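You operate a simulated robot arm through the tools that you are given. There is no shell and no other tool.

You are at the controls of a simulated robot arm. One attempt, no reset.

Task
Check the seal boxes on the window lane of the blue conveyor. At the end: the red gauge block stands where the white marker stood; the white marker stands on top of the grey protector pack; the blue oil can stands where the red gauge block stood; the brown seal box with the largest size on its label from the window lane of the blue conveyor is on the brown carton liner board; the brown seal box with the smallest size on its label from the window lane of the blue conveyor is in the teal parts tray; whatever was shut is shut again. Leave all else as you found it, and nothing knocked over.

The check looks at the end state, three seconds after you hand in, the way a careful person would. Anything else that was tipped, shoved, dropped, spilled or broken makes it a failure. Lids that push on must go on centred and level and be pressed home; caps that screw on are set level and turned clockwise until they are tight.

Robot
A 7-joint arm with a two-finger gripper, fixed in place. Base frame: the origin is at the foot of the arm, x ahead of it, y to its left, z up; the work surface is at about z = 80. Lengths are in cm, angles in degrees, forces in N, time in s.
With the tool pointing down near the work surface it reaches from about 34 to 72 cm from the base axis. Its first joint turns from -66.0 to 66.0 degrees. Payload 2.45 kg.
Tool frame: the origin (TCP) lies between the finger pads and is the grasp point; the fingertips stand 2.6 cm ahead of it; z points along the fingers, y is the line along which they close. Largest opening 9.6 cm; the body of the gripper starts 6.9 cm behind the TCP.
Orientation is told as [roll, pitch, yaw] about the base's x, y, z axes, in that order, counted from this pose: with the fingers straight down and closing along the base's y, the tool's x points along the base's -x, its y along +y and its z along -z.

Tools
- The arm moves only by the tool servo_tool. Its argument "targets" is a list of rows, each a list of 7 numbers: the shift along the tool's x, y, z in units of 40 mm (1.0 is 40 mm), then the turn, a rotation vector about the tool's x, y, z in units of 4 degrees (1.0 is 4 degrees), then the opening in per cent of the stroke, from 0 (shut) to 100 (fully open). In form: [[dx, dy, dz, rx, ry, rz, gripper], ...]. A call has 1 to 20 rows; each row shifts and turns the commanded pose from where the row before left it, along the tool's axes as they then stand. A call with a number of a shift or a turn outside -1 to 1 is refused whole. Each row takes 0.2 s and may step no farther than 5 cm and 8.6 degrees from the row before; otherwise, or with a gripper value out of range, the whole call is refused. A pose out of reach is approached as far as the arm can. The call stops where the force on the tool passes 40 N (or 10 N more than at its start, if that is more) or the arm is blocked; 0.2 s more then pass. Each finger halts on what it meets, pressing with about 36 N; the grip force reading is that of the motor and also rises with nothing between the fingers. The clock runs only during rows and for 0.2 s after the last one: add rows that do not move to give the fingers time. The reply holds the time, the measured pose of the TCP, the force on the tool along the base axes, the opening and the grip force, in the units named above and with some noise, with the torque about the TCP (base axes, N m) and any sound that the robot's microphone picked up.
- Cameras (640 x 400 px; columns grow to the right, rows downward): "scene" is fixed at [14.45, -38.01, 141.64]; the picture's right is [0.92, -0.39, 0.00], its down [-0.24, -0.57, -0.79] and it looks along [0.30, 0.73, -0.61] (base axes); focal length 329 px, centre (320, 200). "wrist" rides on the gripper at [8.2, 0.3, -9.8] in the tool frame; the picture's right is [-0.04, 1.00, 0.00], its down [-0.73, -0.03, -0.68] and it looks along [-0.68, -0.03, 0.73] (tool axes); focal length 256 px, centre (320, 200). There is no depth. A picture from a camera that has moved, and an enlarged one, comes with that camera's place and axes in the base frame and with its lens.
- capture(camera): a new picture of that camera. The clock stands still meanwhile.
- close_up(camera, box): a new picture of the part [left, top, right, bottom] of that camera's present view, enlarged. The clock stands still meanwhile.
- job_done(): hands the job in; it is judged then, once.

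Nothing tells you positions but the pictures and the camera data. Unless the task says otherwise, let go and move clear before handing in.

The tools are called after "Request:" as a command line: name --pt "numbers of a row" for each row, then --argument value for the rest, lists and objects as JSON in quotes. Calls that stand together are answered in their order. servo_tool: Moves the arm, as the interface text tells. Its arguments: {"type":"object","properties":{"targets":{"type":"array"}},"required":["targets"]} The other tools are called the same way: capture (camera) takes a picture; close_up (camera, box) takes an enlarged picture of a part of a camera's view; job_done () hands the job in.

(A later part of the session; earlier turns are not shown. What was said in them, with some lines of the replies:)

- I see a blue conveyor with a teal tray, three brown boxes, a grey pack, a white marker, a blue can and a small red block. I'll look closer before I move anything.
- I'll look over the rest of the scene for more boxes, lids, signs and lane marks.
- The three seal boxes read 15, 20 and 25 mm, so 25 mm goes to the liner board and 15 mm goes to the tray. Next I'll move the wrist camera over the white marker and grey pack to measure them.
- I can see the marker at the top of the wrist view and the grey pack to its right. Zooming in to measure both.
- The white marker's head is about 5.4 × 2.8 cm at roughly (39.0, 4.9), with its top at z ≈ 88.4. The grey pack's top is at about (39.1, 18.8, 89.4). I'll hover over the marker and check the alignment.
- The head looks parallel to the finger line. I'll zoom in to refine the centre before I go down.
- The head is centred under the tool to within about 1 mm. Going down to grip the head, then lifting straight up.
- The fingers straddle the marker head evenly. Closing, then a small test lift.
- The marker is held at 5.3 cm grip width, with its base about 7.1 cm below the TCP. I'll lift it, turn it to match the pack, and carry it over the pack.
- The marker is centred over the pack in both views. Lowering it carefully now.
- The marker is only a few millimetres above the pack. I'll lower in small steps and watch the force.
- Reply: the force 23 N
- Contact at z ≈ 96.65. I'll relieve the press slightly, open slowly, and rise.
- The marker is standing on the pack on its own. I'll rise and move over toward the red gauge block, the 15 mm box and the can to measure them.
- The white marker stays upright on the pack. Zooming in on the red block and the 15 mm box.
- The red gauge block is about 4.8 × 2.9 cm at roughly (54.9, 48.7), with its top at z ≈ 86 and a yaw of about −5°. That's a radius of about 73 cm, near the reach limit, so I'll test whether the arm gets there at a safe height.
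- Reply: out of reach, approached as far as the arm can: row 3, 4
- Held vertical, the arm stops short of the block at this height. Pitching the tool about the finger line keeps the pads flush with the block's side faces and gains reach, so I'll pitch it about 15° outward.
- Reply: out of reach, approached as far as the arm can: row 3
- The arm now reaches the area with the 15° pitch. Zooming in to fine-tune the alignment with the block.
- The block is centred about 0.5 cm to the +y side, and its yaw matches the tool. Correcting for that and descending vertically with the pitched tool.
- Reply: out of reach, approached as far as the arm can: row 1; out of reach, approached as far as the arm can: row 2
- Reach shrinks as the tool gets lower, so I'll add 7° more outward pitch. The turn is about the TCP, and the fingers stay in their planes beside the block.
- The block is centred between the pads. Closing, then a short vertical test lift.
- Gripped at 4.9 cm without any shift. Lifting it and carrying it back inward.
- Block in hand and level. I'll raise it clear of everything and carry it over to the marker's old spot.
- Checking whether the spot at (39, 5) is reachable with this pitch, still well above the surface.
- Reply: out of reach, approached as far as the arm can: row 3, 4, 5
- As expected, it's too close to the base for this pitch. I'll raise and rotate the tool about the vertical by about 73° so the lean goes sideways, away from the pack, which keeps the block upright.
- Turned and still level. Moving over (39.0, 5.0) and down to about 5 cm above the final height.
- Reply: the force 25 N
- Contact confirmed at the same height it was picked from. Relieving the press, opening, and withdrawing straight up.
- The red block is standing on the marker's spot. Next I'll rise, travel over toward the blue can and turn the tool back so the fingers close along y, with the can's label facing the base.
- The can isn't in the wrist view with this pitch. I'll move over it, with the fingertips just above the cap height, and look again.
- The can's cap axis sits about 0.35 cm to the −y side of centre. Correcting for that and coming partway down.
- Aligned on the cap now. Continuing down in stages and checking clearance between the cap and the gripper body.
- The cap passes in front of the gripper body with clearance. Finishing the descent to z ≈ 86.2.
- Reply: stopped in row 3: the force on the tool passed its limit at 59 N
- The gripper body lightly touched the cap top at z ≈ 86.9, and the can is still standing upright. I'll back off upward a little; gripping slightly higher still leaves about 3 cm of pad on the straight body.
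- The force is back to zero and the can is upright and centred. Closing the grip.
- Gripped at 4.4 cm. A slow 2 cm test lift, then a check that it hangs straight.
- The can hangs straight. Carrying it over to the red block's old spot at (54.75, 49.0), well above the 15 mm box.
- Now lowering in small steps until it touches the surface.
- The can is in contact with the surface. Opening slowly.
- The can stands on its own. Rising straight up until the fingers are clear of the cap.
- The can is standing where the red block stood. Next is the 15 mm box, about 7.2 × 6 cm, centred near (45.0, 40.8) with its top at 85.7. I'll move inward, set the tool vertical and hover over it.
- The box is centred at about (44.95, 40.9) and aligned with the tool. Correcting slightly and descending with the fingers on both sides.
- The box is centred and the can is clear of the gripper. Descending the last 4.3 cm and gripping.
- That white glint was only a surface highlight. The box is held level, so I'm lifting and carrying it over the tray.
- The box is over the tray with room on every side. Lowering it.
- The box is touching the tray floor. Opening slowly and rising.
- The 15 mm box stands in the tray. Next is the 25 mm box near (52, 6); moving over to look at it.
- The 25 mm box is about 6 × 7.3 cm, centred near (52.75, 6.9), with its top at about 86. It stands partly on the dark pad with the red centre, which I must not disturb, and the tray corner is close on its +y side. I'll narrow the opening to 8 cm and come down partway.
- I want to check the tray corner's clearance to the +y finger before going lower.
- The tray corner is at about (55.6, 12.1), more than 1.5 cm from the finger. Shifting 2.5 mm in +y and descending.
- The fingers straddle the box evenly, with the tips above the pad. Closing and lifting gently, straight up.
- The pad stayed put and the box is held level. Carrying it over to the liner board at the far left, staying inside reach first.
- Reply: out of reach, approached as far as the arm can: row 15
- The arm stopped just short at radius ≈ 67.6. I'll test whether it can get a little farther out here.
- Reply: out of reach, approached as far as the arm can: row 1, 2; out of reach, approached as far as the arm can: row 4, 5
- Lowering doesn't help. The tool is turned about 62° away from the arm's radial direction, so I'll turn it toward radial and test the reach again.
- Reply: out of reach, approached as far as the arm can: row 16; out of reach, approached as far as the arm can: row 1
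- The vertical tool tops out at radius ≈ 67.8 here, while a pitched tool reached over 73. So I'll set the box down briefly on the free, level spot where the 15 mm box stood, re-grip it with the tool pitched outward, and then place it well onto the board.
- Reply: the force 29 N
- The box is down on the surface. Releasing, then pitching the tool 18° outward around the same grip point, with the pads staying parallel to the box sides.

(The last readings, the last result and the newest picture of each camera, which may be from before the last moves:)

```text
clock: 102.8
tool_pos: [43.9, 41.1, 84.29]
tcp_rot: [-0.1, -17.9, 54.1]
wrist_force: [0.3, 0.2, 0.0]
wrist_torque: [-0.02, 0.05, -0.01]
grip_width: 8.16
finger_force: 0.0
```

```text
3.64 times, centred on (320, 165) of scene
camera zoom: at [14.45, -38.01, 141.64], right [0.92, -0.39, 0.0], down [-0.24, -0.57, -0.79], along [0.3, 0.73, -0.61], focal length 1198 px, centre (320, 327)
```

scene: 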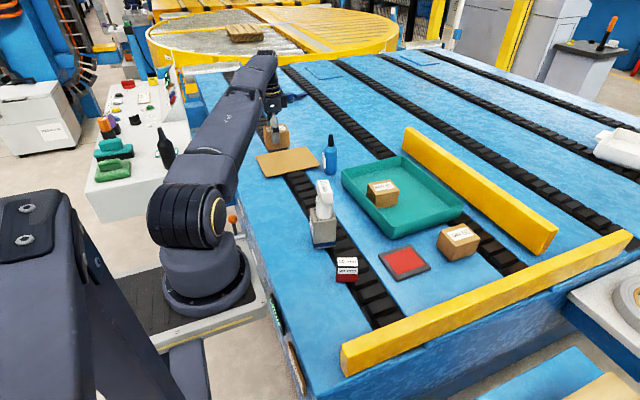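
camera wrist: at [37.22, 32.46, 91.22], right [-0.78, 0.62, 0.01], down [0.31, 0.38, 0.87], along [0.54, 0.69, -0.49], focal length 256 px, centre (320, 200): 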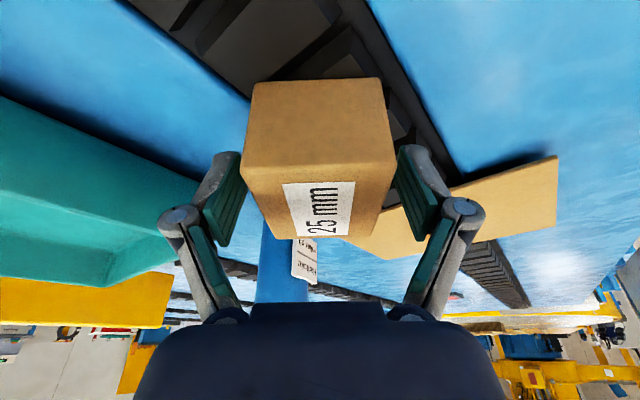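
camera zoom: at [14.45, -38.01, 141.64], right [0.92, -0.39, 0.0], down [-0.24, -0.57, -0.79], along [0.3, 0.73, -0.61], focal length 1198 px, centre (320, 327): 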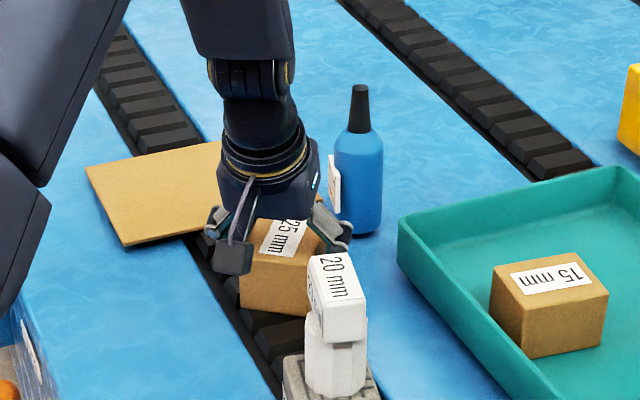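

The pitched grip is set. Closing and lifting straight up.

Request:
servo_tool --pt "0 0 0 0 0 0 60" --pt "0 0 0 0 0 0 0" --pt "0 0 0 0 0 0 0" --pt "0 0 0 0 0 0 0" --pt "0 0 0 0 0 0 0"

Request:
servo_tool --pt "-0.039 0 -0.119 0 0 0 0" --pt "-0.077 0 -0.238 0 0 0 0" --pt "-0.077 0 -0.238 0 0 0 0" --pt "0 0 0 0 0 0 0"

Request:
capture --camera "wrist"

Request:
close_up --camera "scene" --box '[270, 110, 370, 220]'

```text
clock: 104.0
tool_pos: [44.01, 41.04, 84.43]
tcp_rot: [-0.2, -17.8, 53.9]
wrist_force: [-1.2, -2.6, 1.7]
wrist_torque: [0.05, 0.04, 0.02]
grip_width: 6.14
finger_force: 35.7
```

```text
clock: 105.0
tool_pos: [43.93, 41.03, 86.8]
tcp_rot: [0.0, -17.9, 53.7]
wrist_force: [0.0, 0.6, -4.1]
wrist_torque: [0.0, 0.02, 0.0]
grip_width: 6.18
finger_force: 35.5
```

```text
taken
camera wrist: at [37.22, 32.44, 93.74], right [-0.78, 0.62, 0.01], down [0.31, 0.38, 0.87], along [0.54, 0.69, -0.49], focal length 256 px, centre (320, 200)
```

wrist: 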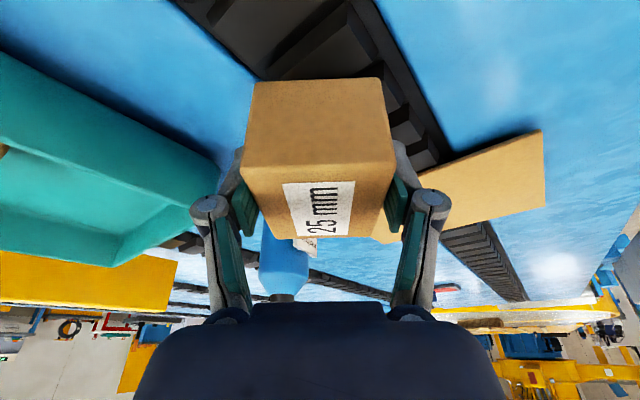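

```text
3.64 times, centred on (320, 165) of scene
camera zoom: at [14.46, -38.0, 141.64], right [0.92, -0.39, 0.0], down [-0.24, -0.57, -0.79], along [0.3, 0.73, -0.61], focal length 1198 px, centre (320, 327)
```

zoom: 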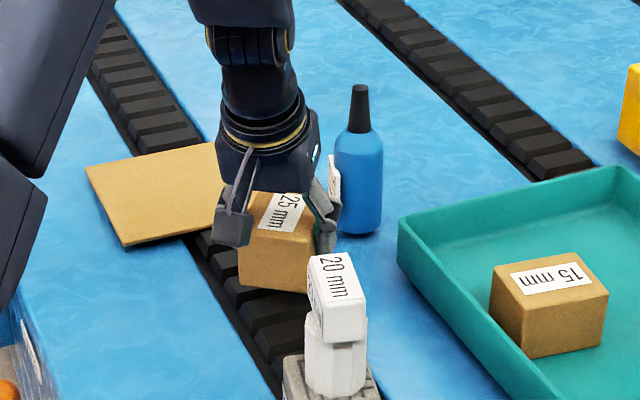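

Held level. Raising and moving out over the middle of the board.

Request:
servo_tool --pt "-0.2 0 -0.618 0 0 0 0" --pt "-0.2 0 -0.618 0 0 0 0" --pt "-0.62 0.679 0.2016 0 0 0 0" --pt "-0.62 0.679 0.2016 0 0 0 0" --pt "-0.62 0.679 0.2016 0 0 0 0" --pt "-0.62 0.679 0.2016 0 0 0 0" --pt "-0.62 0.679 0.2016 0 0 0 0" --pt "0 0 0 0 0 0 0"

Request:
capture --camera "wrist"

Request:
close_up --camera "scene" --box '[240, 70, 360, 190]'

```text
clock: 106.8
tool_pos: [40.55, 59.57, 91.97]
tcp_rot: [-0.1, -17.8, 53.9]
wrist_force: [0.4, -0.3, -3.5]
wrist_torque: [0.0, 0.01, 0.01]
grip_width: 6.17
finger_force: 36.3
```

```text
taken
camera wrist: at [33.82, 51.02, 98.83], right [-0.78, 0.62, 0.01], down [0.31, 0.38, 0.87], along [0.54, 0.69, -0.49], focal length 256 px, centre (320, 200)
```

wrist: 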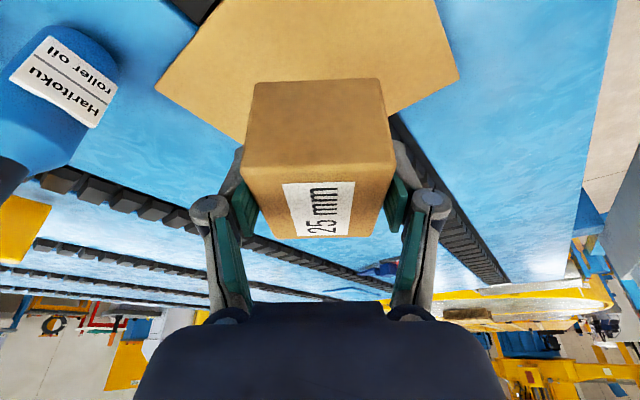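

```text
3.33 times, centred on (300, 130) of scene
camera zoom: at [14.46, -38.0, 141.64], right [0.92, -0.39, 0.0], down [-0.24, -0.57, -0.79], along [0.3, 0.73, -0.61], focal length 1098 px, centre (387, 433)
```

zoom: 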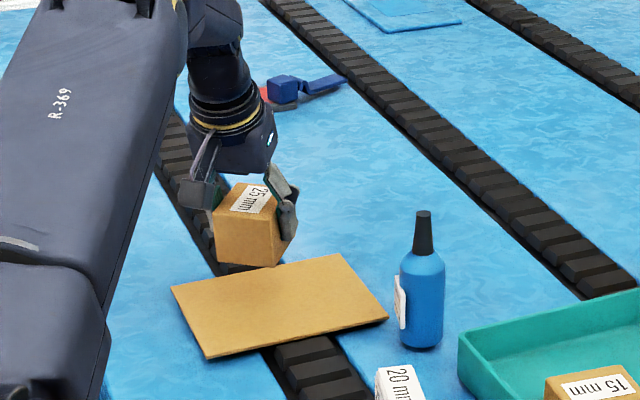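

The landing point is inside the board. Lowering.

Request:
servo_tool --pt "0.139 0 0.428 0 0 0 0" --pt "0.139 0 0.428 0 0 0 0" --pt "0.139 0 0.428 0 0 0 0" --pt "0 0 0 0 0 0 0"

Request:
capture --camera "wrist"

Request:
close_up --camera "scene" --box '[240, 90, 340, 190]'

```text
clock: 107.8
tool_pos: [40.49, 59.53, 86.66]
tcp_rot: [-0.2, -18.0, 53.9]
wrist_force: [0.3, -0.3, -3.0]
wrist_torque: [-0.05, 0.06, -0.02]
grip_width: 6.17
finger_force: 36.4
```

```text
taken
camera wrist: at [33.87, 51.04, 93.46], right [-0.78, 0.62, 0.01], down [0.31, 0.38, 0.87], along [0.54, 0.69, -0.49], focal length 256 px, centre (320, 200)
```

wrist: 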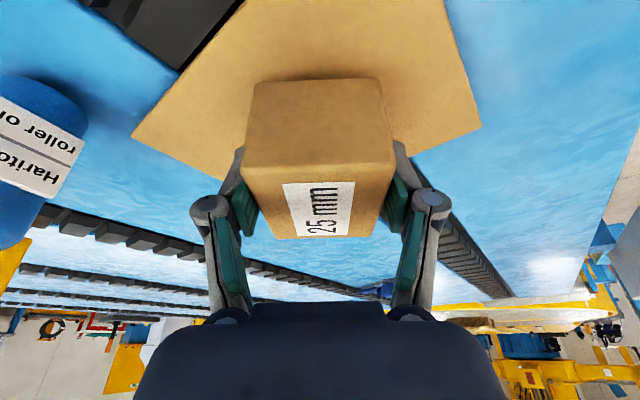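

```text
4.00 times, centred on (290, 140) of scene
camera zoom: at [14.46, -38.0, 141.64], right [0.92, -0.39, 0.0], down [-0.24, -0.57, -0.79], along [0.3, 0.73, -0.61], focal length 1318 px, centre (440, 440)
```

zoom: 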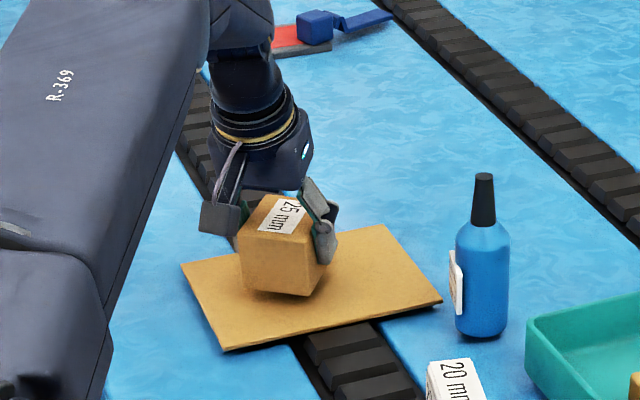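

Request:
servo_tool --pt "0.046 0 0.143 0 0 0 0" --pt "0 0 0 0 0 0 0"

Request:
servo_tool --pt "0.015 0 0.048 0 0 0 0" --pt "0 0 0 0 0 0 0"

Request:
servo_tool --pt "0.012 0 0.036 0 0 0 0" --pt "0 0 0 0 0 0 0"

Request:
servo_tool --pt "0.009 0 0.0285 0 0 0 0" --pt "0 0 0 0 0 0 0"

```text
clock: 108.4
tool_pos: [40.61, 59.49, 85.99]
tcp_rot: [-0.2, -17.9, 53.9]
wrist_force: [-0.4, 0.1, -3.4]
wrist_torque: [0.03, 0.02, 0.02]
grip_width: 6.17
finger_force: 36.6
```

```text
clock: 109.0
tool_pos: [40.75, 59.46, 86.04]
tcp_rot: [0.0, -17.9, 53.8]
wrist_force: [0.3, 0.3, -3.4]
wrist_torque: [-0.02, 0.05, 0.0]
grip_width: 6.15
finger_force: 36.2
```

```text
clock: 109.6
tool_pos: [40.65, 59.59, 85.64]
tcp_rot: [-0.1, -17.9, 53.9]
wrist_force: [-0.1, 0.2, -3.5]
wrist_torque: [-0.03, 0.01, 0.02]
grip_width: 6.13
finger_force: 36.1
```

```text
clock: 110.2
tool_pos: [40.63, 59.58, 85.6]
tcp_rot: [-0.1, -17.9, 53.8]
wrist_force: [0.4, 0.5, -4.3]
wrist_torque: [0.02, 0.0, 0.0]
grip_width: 6.15
finger_force: 36.2
```

Request:
servo_tool --pt "0.009 0 0.0285 0 0 0 0" --pt "0 0 0 0 0 0 0"

Request:
servo_tool --pt "0.009 0 0.0285 0 0 0 0" --pt "0 0 0 0 0 0 0"

Request:
servo_tool --pt "0.0075 0 0.0238 0 0 0 0" --pt "0 0 0 0 0 0 0"

```text
clock: 110.8
tool_pos: [40.53, 59.56, 85.48]
tcp_rot: [-0.1, -17.9, 53.9]
wrist_force: [0.7, 0.8, -3.7]
wrist_torque: [0.0, 0.02, -0.01]
grip_width: 6.17
finger_force: 35.7
```

```text
clock: 111.4
tool_pos: [40.58, 59.44, 85.34]
tcp_rot: [-0.1, -17.9, 54.0]
wrist_force: [0.0, -0.3, -3.8]
wrist_torque: [-0.02, 0.03, -0.03]
grip_width: 6.15
finger_force: 36.3
```

```text
clock: 112.0
tool_pos: [40.5, 59.67, 85.29]
tcp_rot: [-0.2, -18.0, 53.9]
wrist_force: [-0.7, -0.5, -3.2]
wrist_torque: [-0.01, 0.03, 0.01]
grip_width: 6.18
finger_force: 36.0
```

Request:
servo_tool --pt "0.0075 0 0.0238 0 0 0 0" --pt "0 0 0 0 0 0 0"

Request:
servo_tool --pt "0.0075 0 0.0238 0 0 0 0" --pt "0 0 0 0 0 0 0"

Request:
close_up --camera "scene" --box '[260, 120, 340, 190]'

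```text
clock: 112.6
tool_pos: [40.64, 59.6, 85.12]
tcp_rot: [0.0, -17.8, 54.0]
wrist_force: [0.2, -0.4, -3.1]
wrist_torque: [0.01, 0.0, -0.02]
grip_width: 6.16
finger_force: 35.8
```

```text
clock: 113.2
tool_pos: [40.6, 59.57, 84.96]
tcp_rot: [-0.1, -17.9, 53.9]
wrist_force: [0.3, 0.2, -3.3]
wrist_torque: [-0.01, -0.03, 0.03]
grip_width: 6.16
finger_force: 36.2
```

```text
5.71 times, centred on (300, 155) of scene
camera zoom: at [14.46, -38.0, 141.64], right [0.92, -0.39, 0.0], down [-0.24, -0.57, -0.79], along [0.3, 0.73, -0.61], focal length 1883 px, centre (434, 457)
```

zoom: 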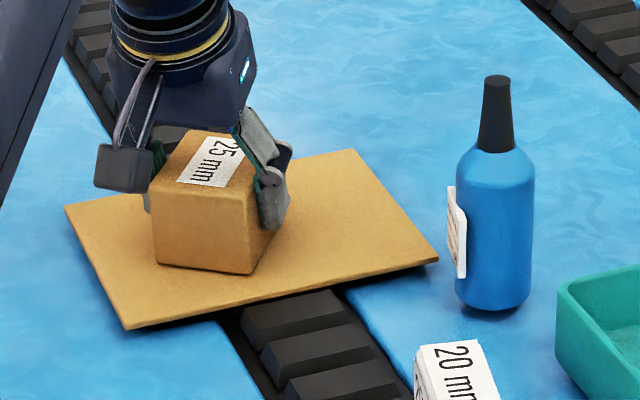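

Request:
servo_tool --pt "0.0075 0 0.0238 0 0 0 0" --pt "0 0 0 0 0 0 0"

Request:
servo_tool --pt "0.0075 0 0.0238 0 0 0 0" --pt "0 0 0 0 0 0 0"

Request:
servo_tool --pt "0.006 0 0.019 0 0 0 0" --pt "0 0 0 0 0 0 0"

```text
clock: 113.8
tool_pos: [40.72, 59.58, 84.97]
tcp_rot: [-0.1, -17.9, 53.9]
wrist_force: [-0.4, 0.0, -3.1]
wrist_torque: [0.02, 0.01, -0.01]
grip_width: 6.15
finger_force: 36.4
```

```text
clock: 114.4
tool_pos: [40.55, 59.63, 85.04]
tcp_rot: [-0.1, -18.0, 53.9]
wrist_force: [-0.8, -2.4, 3.9]
wrist_torque: [-0.16, 0.03, 0.0]
grip_width: 6.17
finger_force: 36.2
```

```text
clock: 115.0
tool_pos: [40.71, 59.57, 84.94]
tcp_rot: [-0.1, -18.1, 53.8]
wrist_force: [-2.3, -3.9, 14.7]
wrist_torque: [-0.38, 0.18, -0.02]
grip_width: 6.18
finger_force: 35.6
```

The box is resting on the board. Opening slowly and rising vertically.

Request:
servo_tool --pt "0 0 0 0 0 0 66" --pt "0 0 0 0 0 0 70" --pt "0 0 0 0 0 0 78" --pt "0 0 0 0 0 0 85" --pt "0 0 0 0 0 0 85"

Request:
servo_tool --pt "-0.077 0 -0.238 0 0 0 85" --pt "-0.154 0 -0.476 0 0 0 85" --pt "-0.25 0 -0.76 0 0 0 85" --pt "-0.25 0 -0.76 0 0 0 85" --pt "0 0 0 0 0 0 85"

Request:
capture --camera "wrist"

Request:
close_up --camera "scene" --box '[260, 120, 340, 190]'

```text
clock: 116.2
tool_pos: [40.53, 59.69, 84.7]
tcp_rot: [-0.1, -18.0, 54.0]
wrist_force: [0.3, 0.0, 0.6]
wrist_torque: [-0.03, 0.0, -0.03]
grip_width: 8.17
finger_force: 0.0
```

```text
clock: 117.4
tool_pos: [40.57, 59.69, 94.17]
tcp_rot: [-0.1, -18.0, 53.8]
wrist_force: [0.5, 0.0, 0.2]
wrist_torque: [-0.03, -0.06, 0.01]
grip_width: 8.14
finger_force: 0.1
```

```text
taken
camera wrist: at [33.93, 51.13, 101.03], right [-0.78, 0.62, 0.01], down [0.31, 0.38, 0.87], along [0.54, 0.69, -0.49], focal length 256 px, centre (320, 200)
```

wrist: 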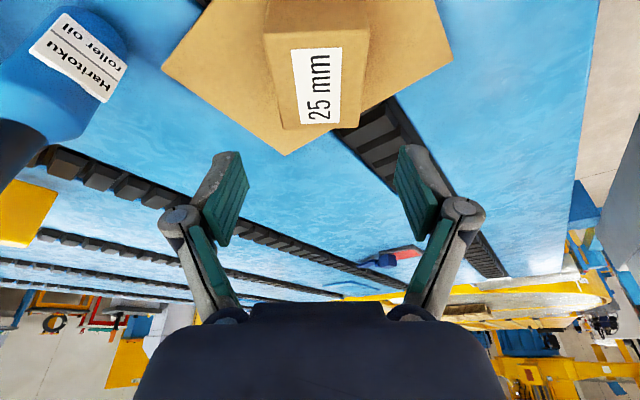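

```text
5.71 times, centred on (300, 155) of scene
camera zoom: at [14.45, -38.01, 141.64], right [0.92, -0.39, 0.0], down [-0.24, -0.57, -0.79], along [0.3, 0.73, -0.61], focal length 1883 px, centre (434, 457)
```

zoom: 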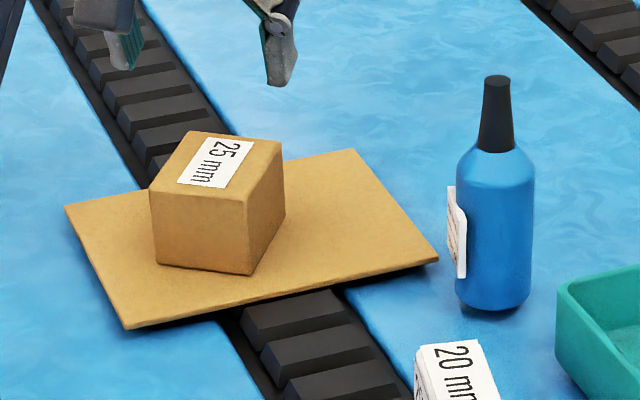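

The 25 mm box stands level on the board. I'll rise, retreat inward, straighten the tool and check the whole scene.

Request:
servo_tool --pt "-0.25 0 -0.76 0 0 0 85" --pt "0.3 0 -0.85 0 0 0 85" --pt "0.3 0 -0.85 0 0 0 85" --pt "0.6 0 -0.6 0 0 0 85" --pt "0.6 0 -0.4 0 0 0 85" --pt "0 0 0 0 0.9 0 85" --pt "0 0 0 0 0.9 0 85" --pt "0 0 0 0 0.9 0 85" --pt "0 0 0 0 0.9 0 85" --pt "0 0 0 0 0.9 0 85" --pt "0 0 0 0 0 0 85"

Request:
capture --camera "scene"

Request:
capture --camera "wrist"

```text
clock: 119.8
tool_pos: [34.58, 51.41, 105.49]
tcp_rot: [0.0, 0.1, 53.9]
wrist_force: [-0.4, 0.0, -0.8]
wrist_torque: [-0.03, 0.0, -0.03]
grip_width: 8.16
finger_force: 0.1
```

```text
taken
```

scene: 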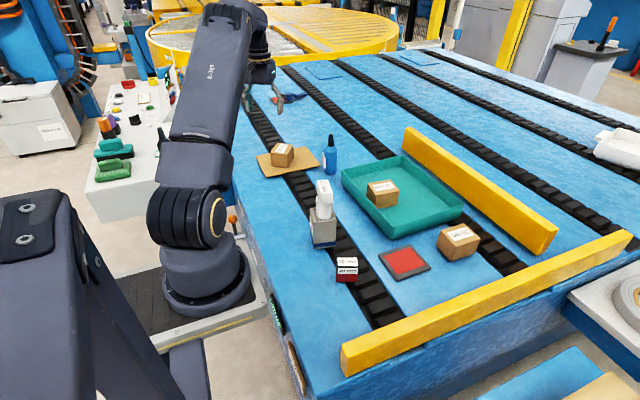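

```text
taken
camera wrist: at [29.49, 45.0, 115.26], right [-0.78, 0.62, 0.0], down [0.46, 0.58, 0.68], along [0.42, 0.53, -0.74], focal length 256 px, centre (320, 200)
```

wrist: 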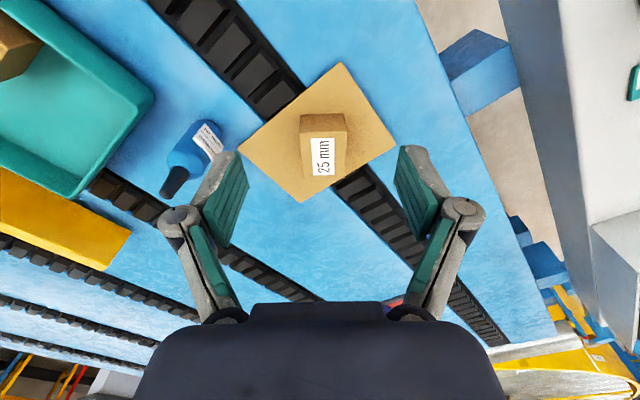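

Everything looks right from here. A last close look at each item before handing in.

Request:
close_up --camera "scene" --box '[260, 190, 380, 300]'

Request:
close_up --camera "scene" --box '[240, 130, 400, 230]'

Request:
close_up --camera "scene" --box '[320, 160, 500, 302]'

Request:
close_up --camera "wrist" --box '[220, 40, 420, 220]'

```text
3.64 times, centred on (320, 245) of scene
camera zoom: at [14.46, -38.01, 141.64], right [0.92, -0.39, 0.0], down [-0.24, -0.57, -0.79], along [0.3, 0.73, -0.61], focal length 1198 px, centre (320, 36)
```

zoom: 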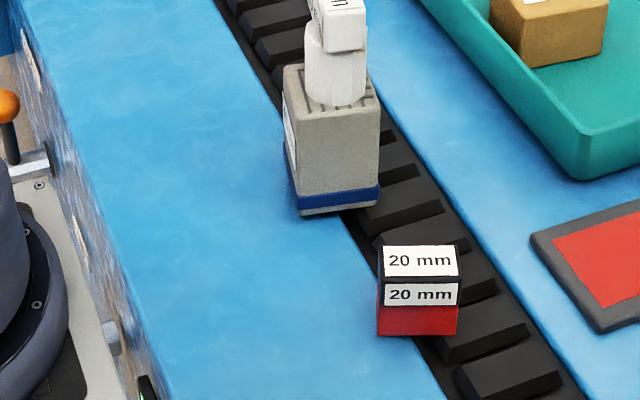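

```text
4.00 times, centred on (320, 180) of scene
camera zoom: at [14.46, -38.01, 141.64], right [0.92, -0.39, 0.0], down [-0.24, -0.57, -0.79], along [0.3, 0.73, -0.61], focal length 1318 px, centre (320, 280)
```

zoom: 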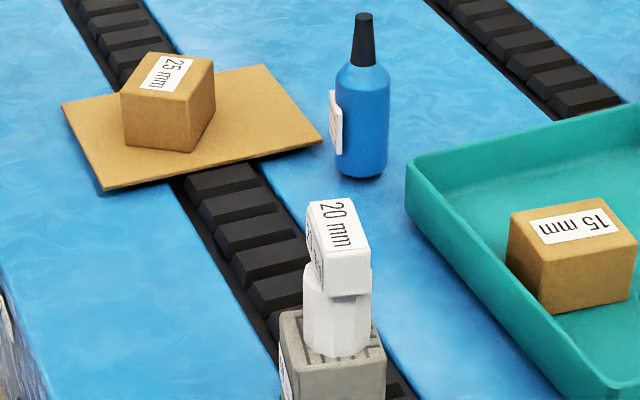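

```text
2.82 times, centred on (410, 231) of scene
camera zoom: at [14.46, -38.01, 141.64], right [0.92, -0.39, 0.0], down [-0.24, -0.57, -0.79], along [0.3, 0.73, -0.61], focal length 928 px, centre (66, 113)
```

zoom: 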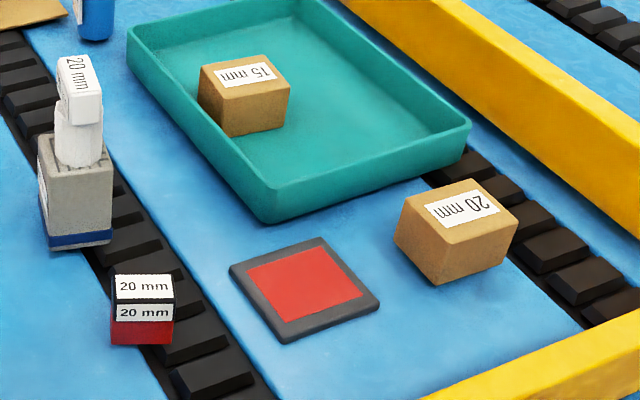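

```text
2.22 times, centred on (320, 130) of wrist
camera zoom: at [29.49, 45.0, 115.26], right [-0.78, 0.62, 0.0], down [0.46, 0.58, 0.68], along [0.42, 0.53, -0.74], focal length 569 px, centre (320, 356)
```

zoom: 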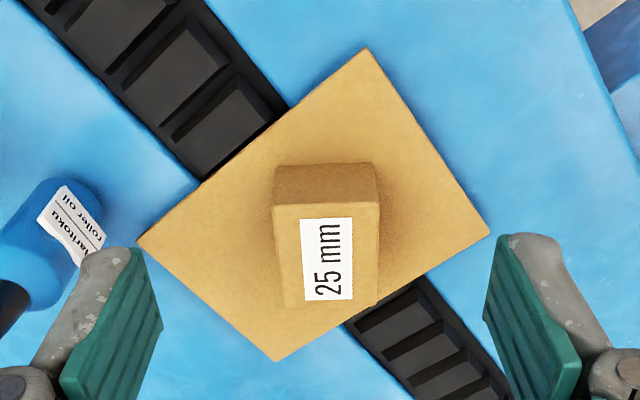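

All five placements check out: the red block is on the marker's spot and the white marker stands on the grey pack. The can is on the red block's spot, the 25 mm box is on the board, and the 15 mm box is in the tray. The pad and the 20 mm box haven't moved, nothing was opened, and the arm is clear, so I'm handing in.

Request:
job_done

```text
The job is handed in.
```

I finished the job and handed it in; I haven't seen the result of the check. In the last pictures, everything stood upright and the arm was clear.

- **Red gauge block:** it stands where the white marker stood, turned about 73° from how it faced before.
- **White marker:** it stands centred on top of the grey protector pack.
- **Blue oil can:** it stands where the red gauge block stood.
- **25 mm box (largest label):** it sits on the brown carton liner board, at an angle but well inside the edges.
- **15 mm box (smallest label):** it sits in the teal parts tray.

- **Contact with the can:** while I was lining up to grip it, the gripper pressed down on its cap at about 59 N. The can stayed upright and in place, and I saw no damage.
- **Extra set-down:** I set the 25 mm box down briefly where the 15 mm box had stood and re-gripped it, because the arm couldn't reach the board with the tool straight down.
- **Window lane:** nothing in the pictures marks which lane this is. The only three seal boxes I saw were 15, 20 and 25 mm, all in the same area, so I treated that as the window lane.

Nothing needed opening, so nothing had to be shut again. The 20 mm box, the red-centred pad, the tray, the pack and the board looked unmoved.
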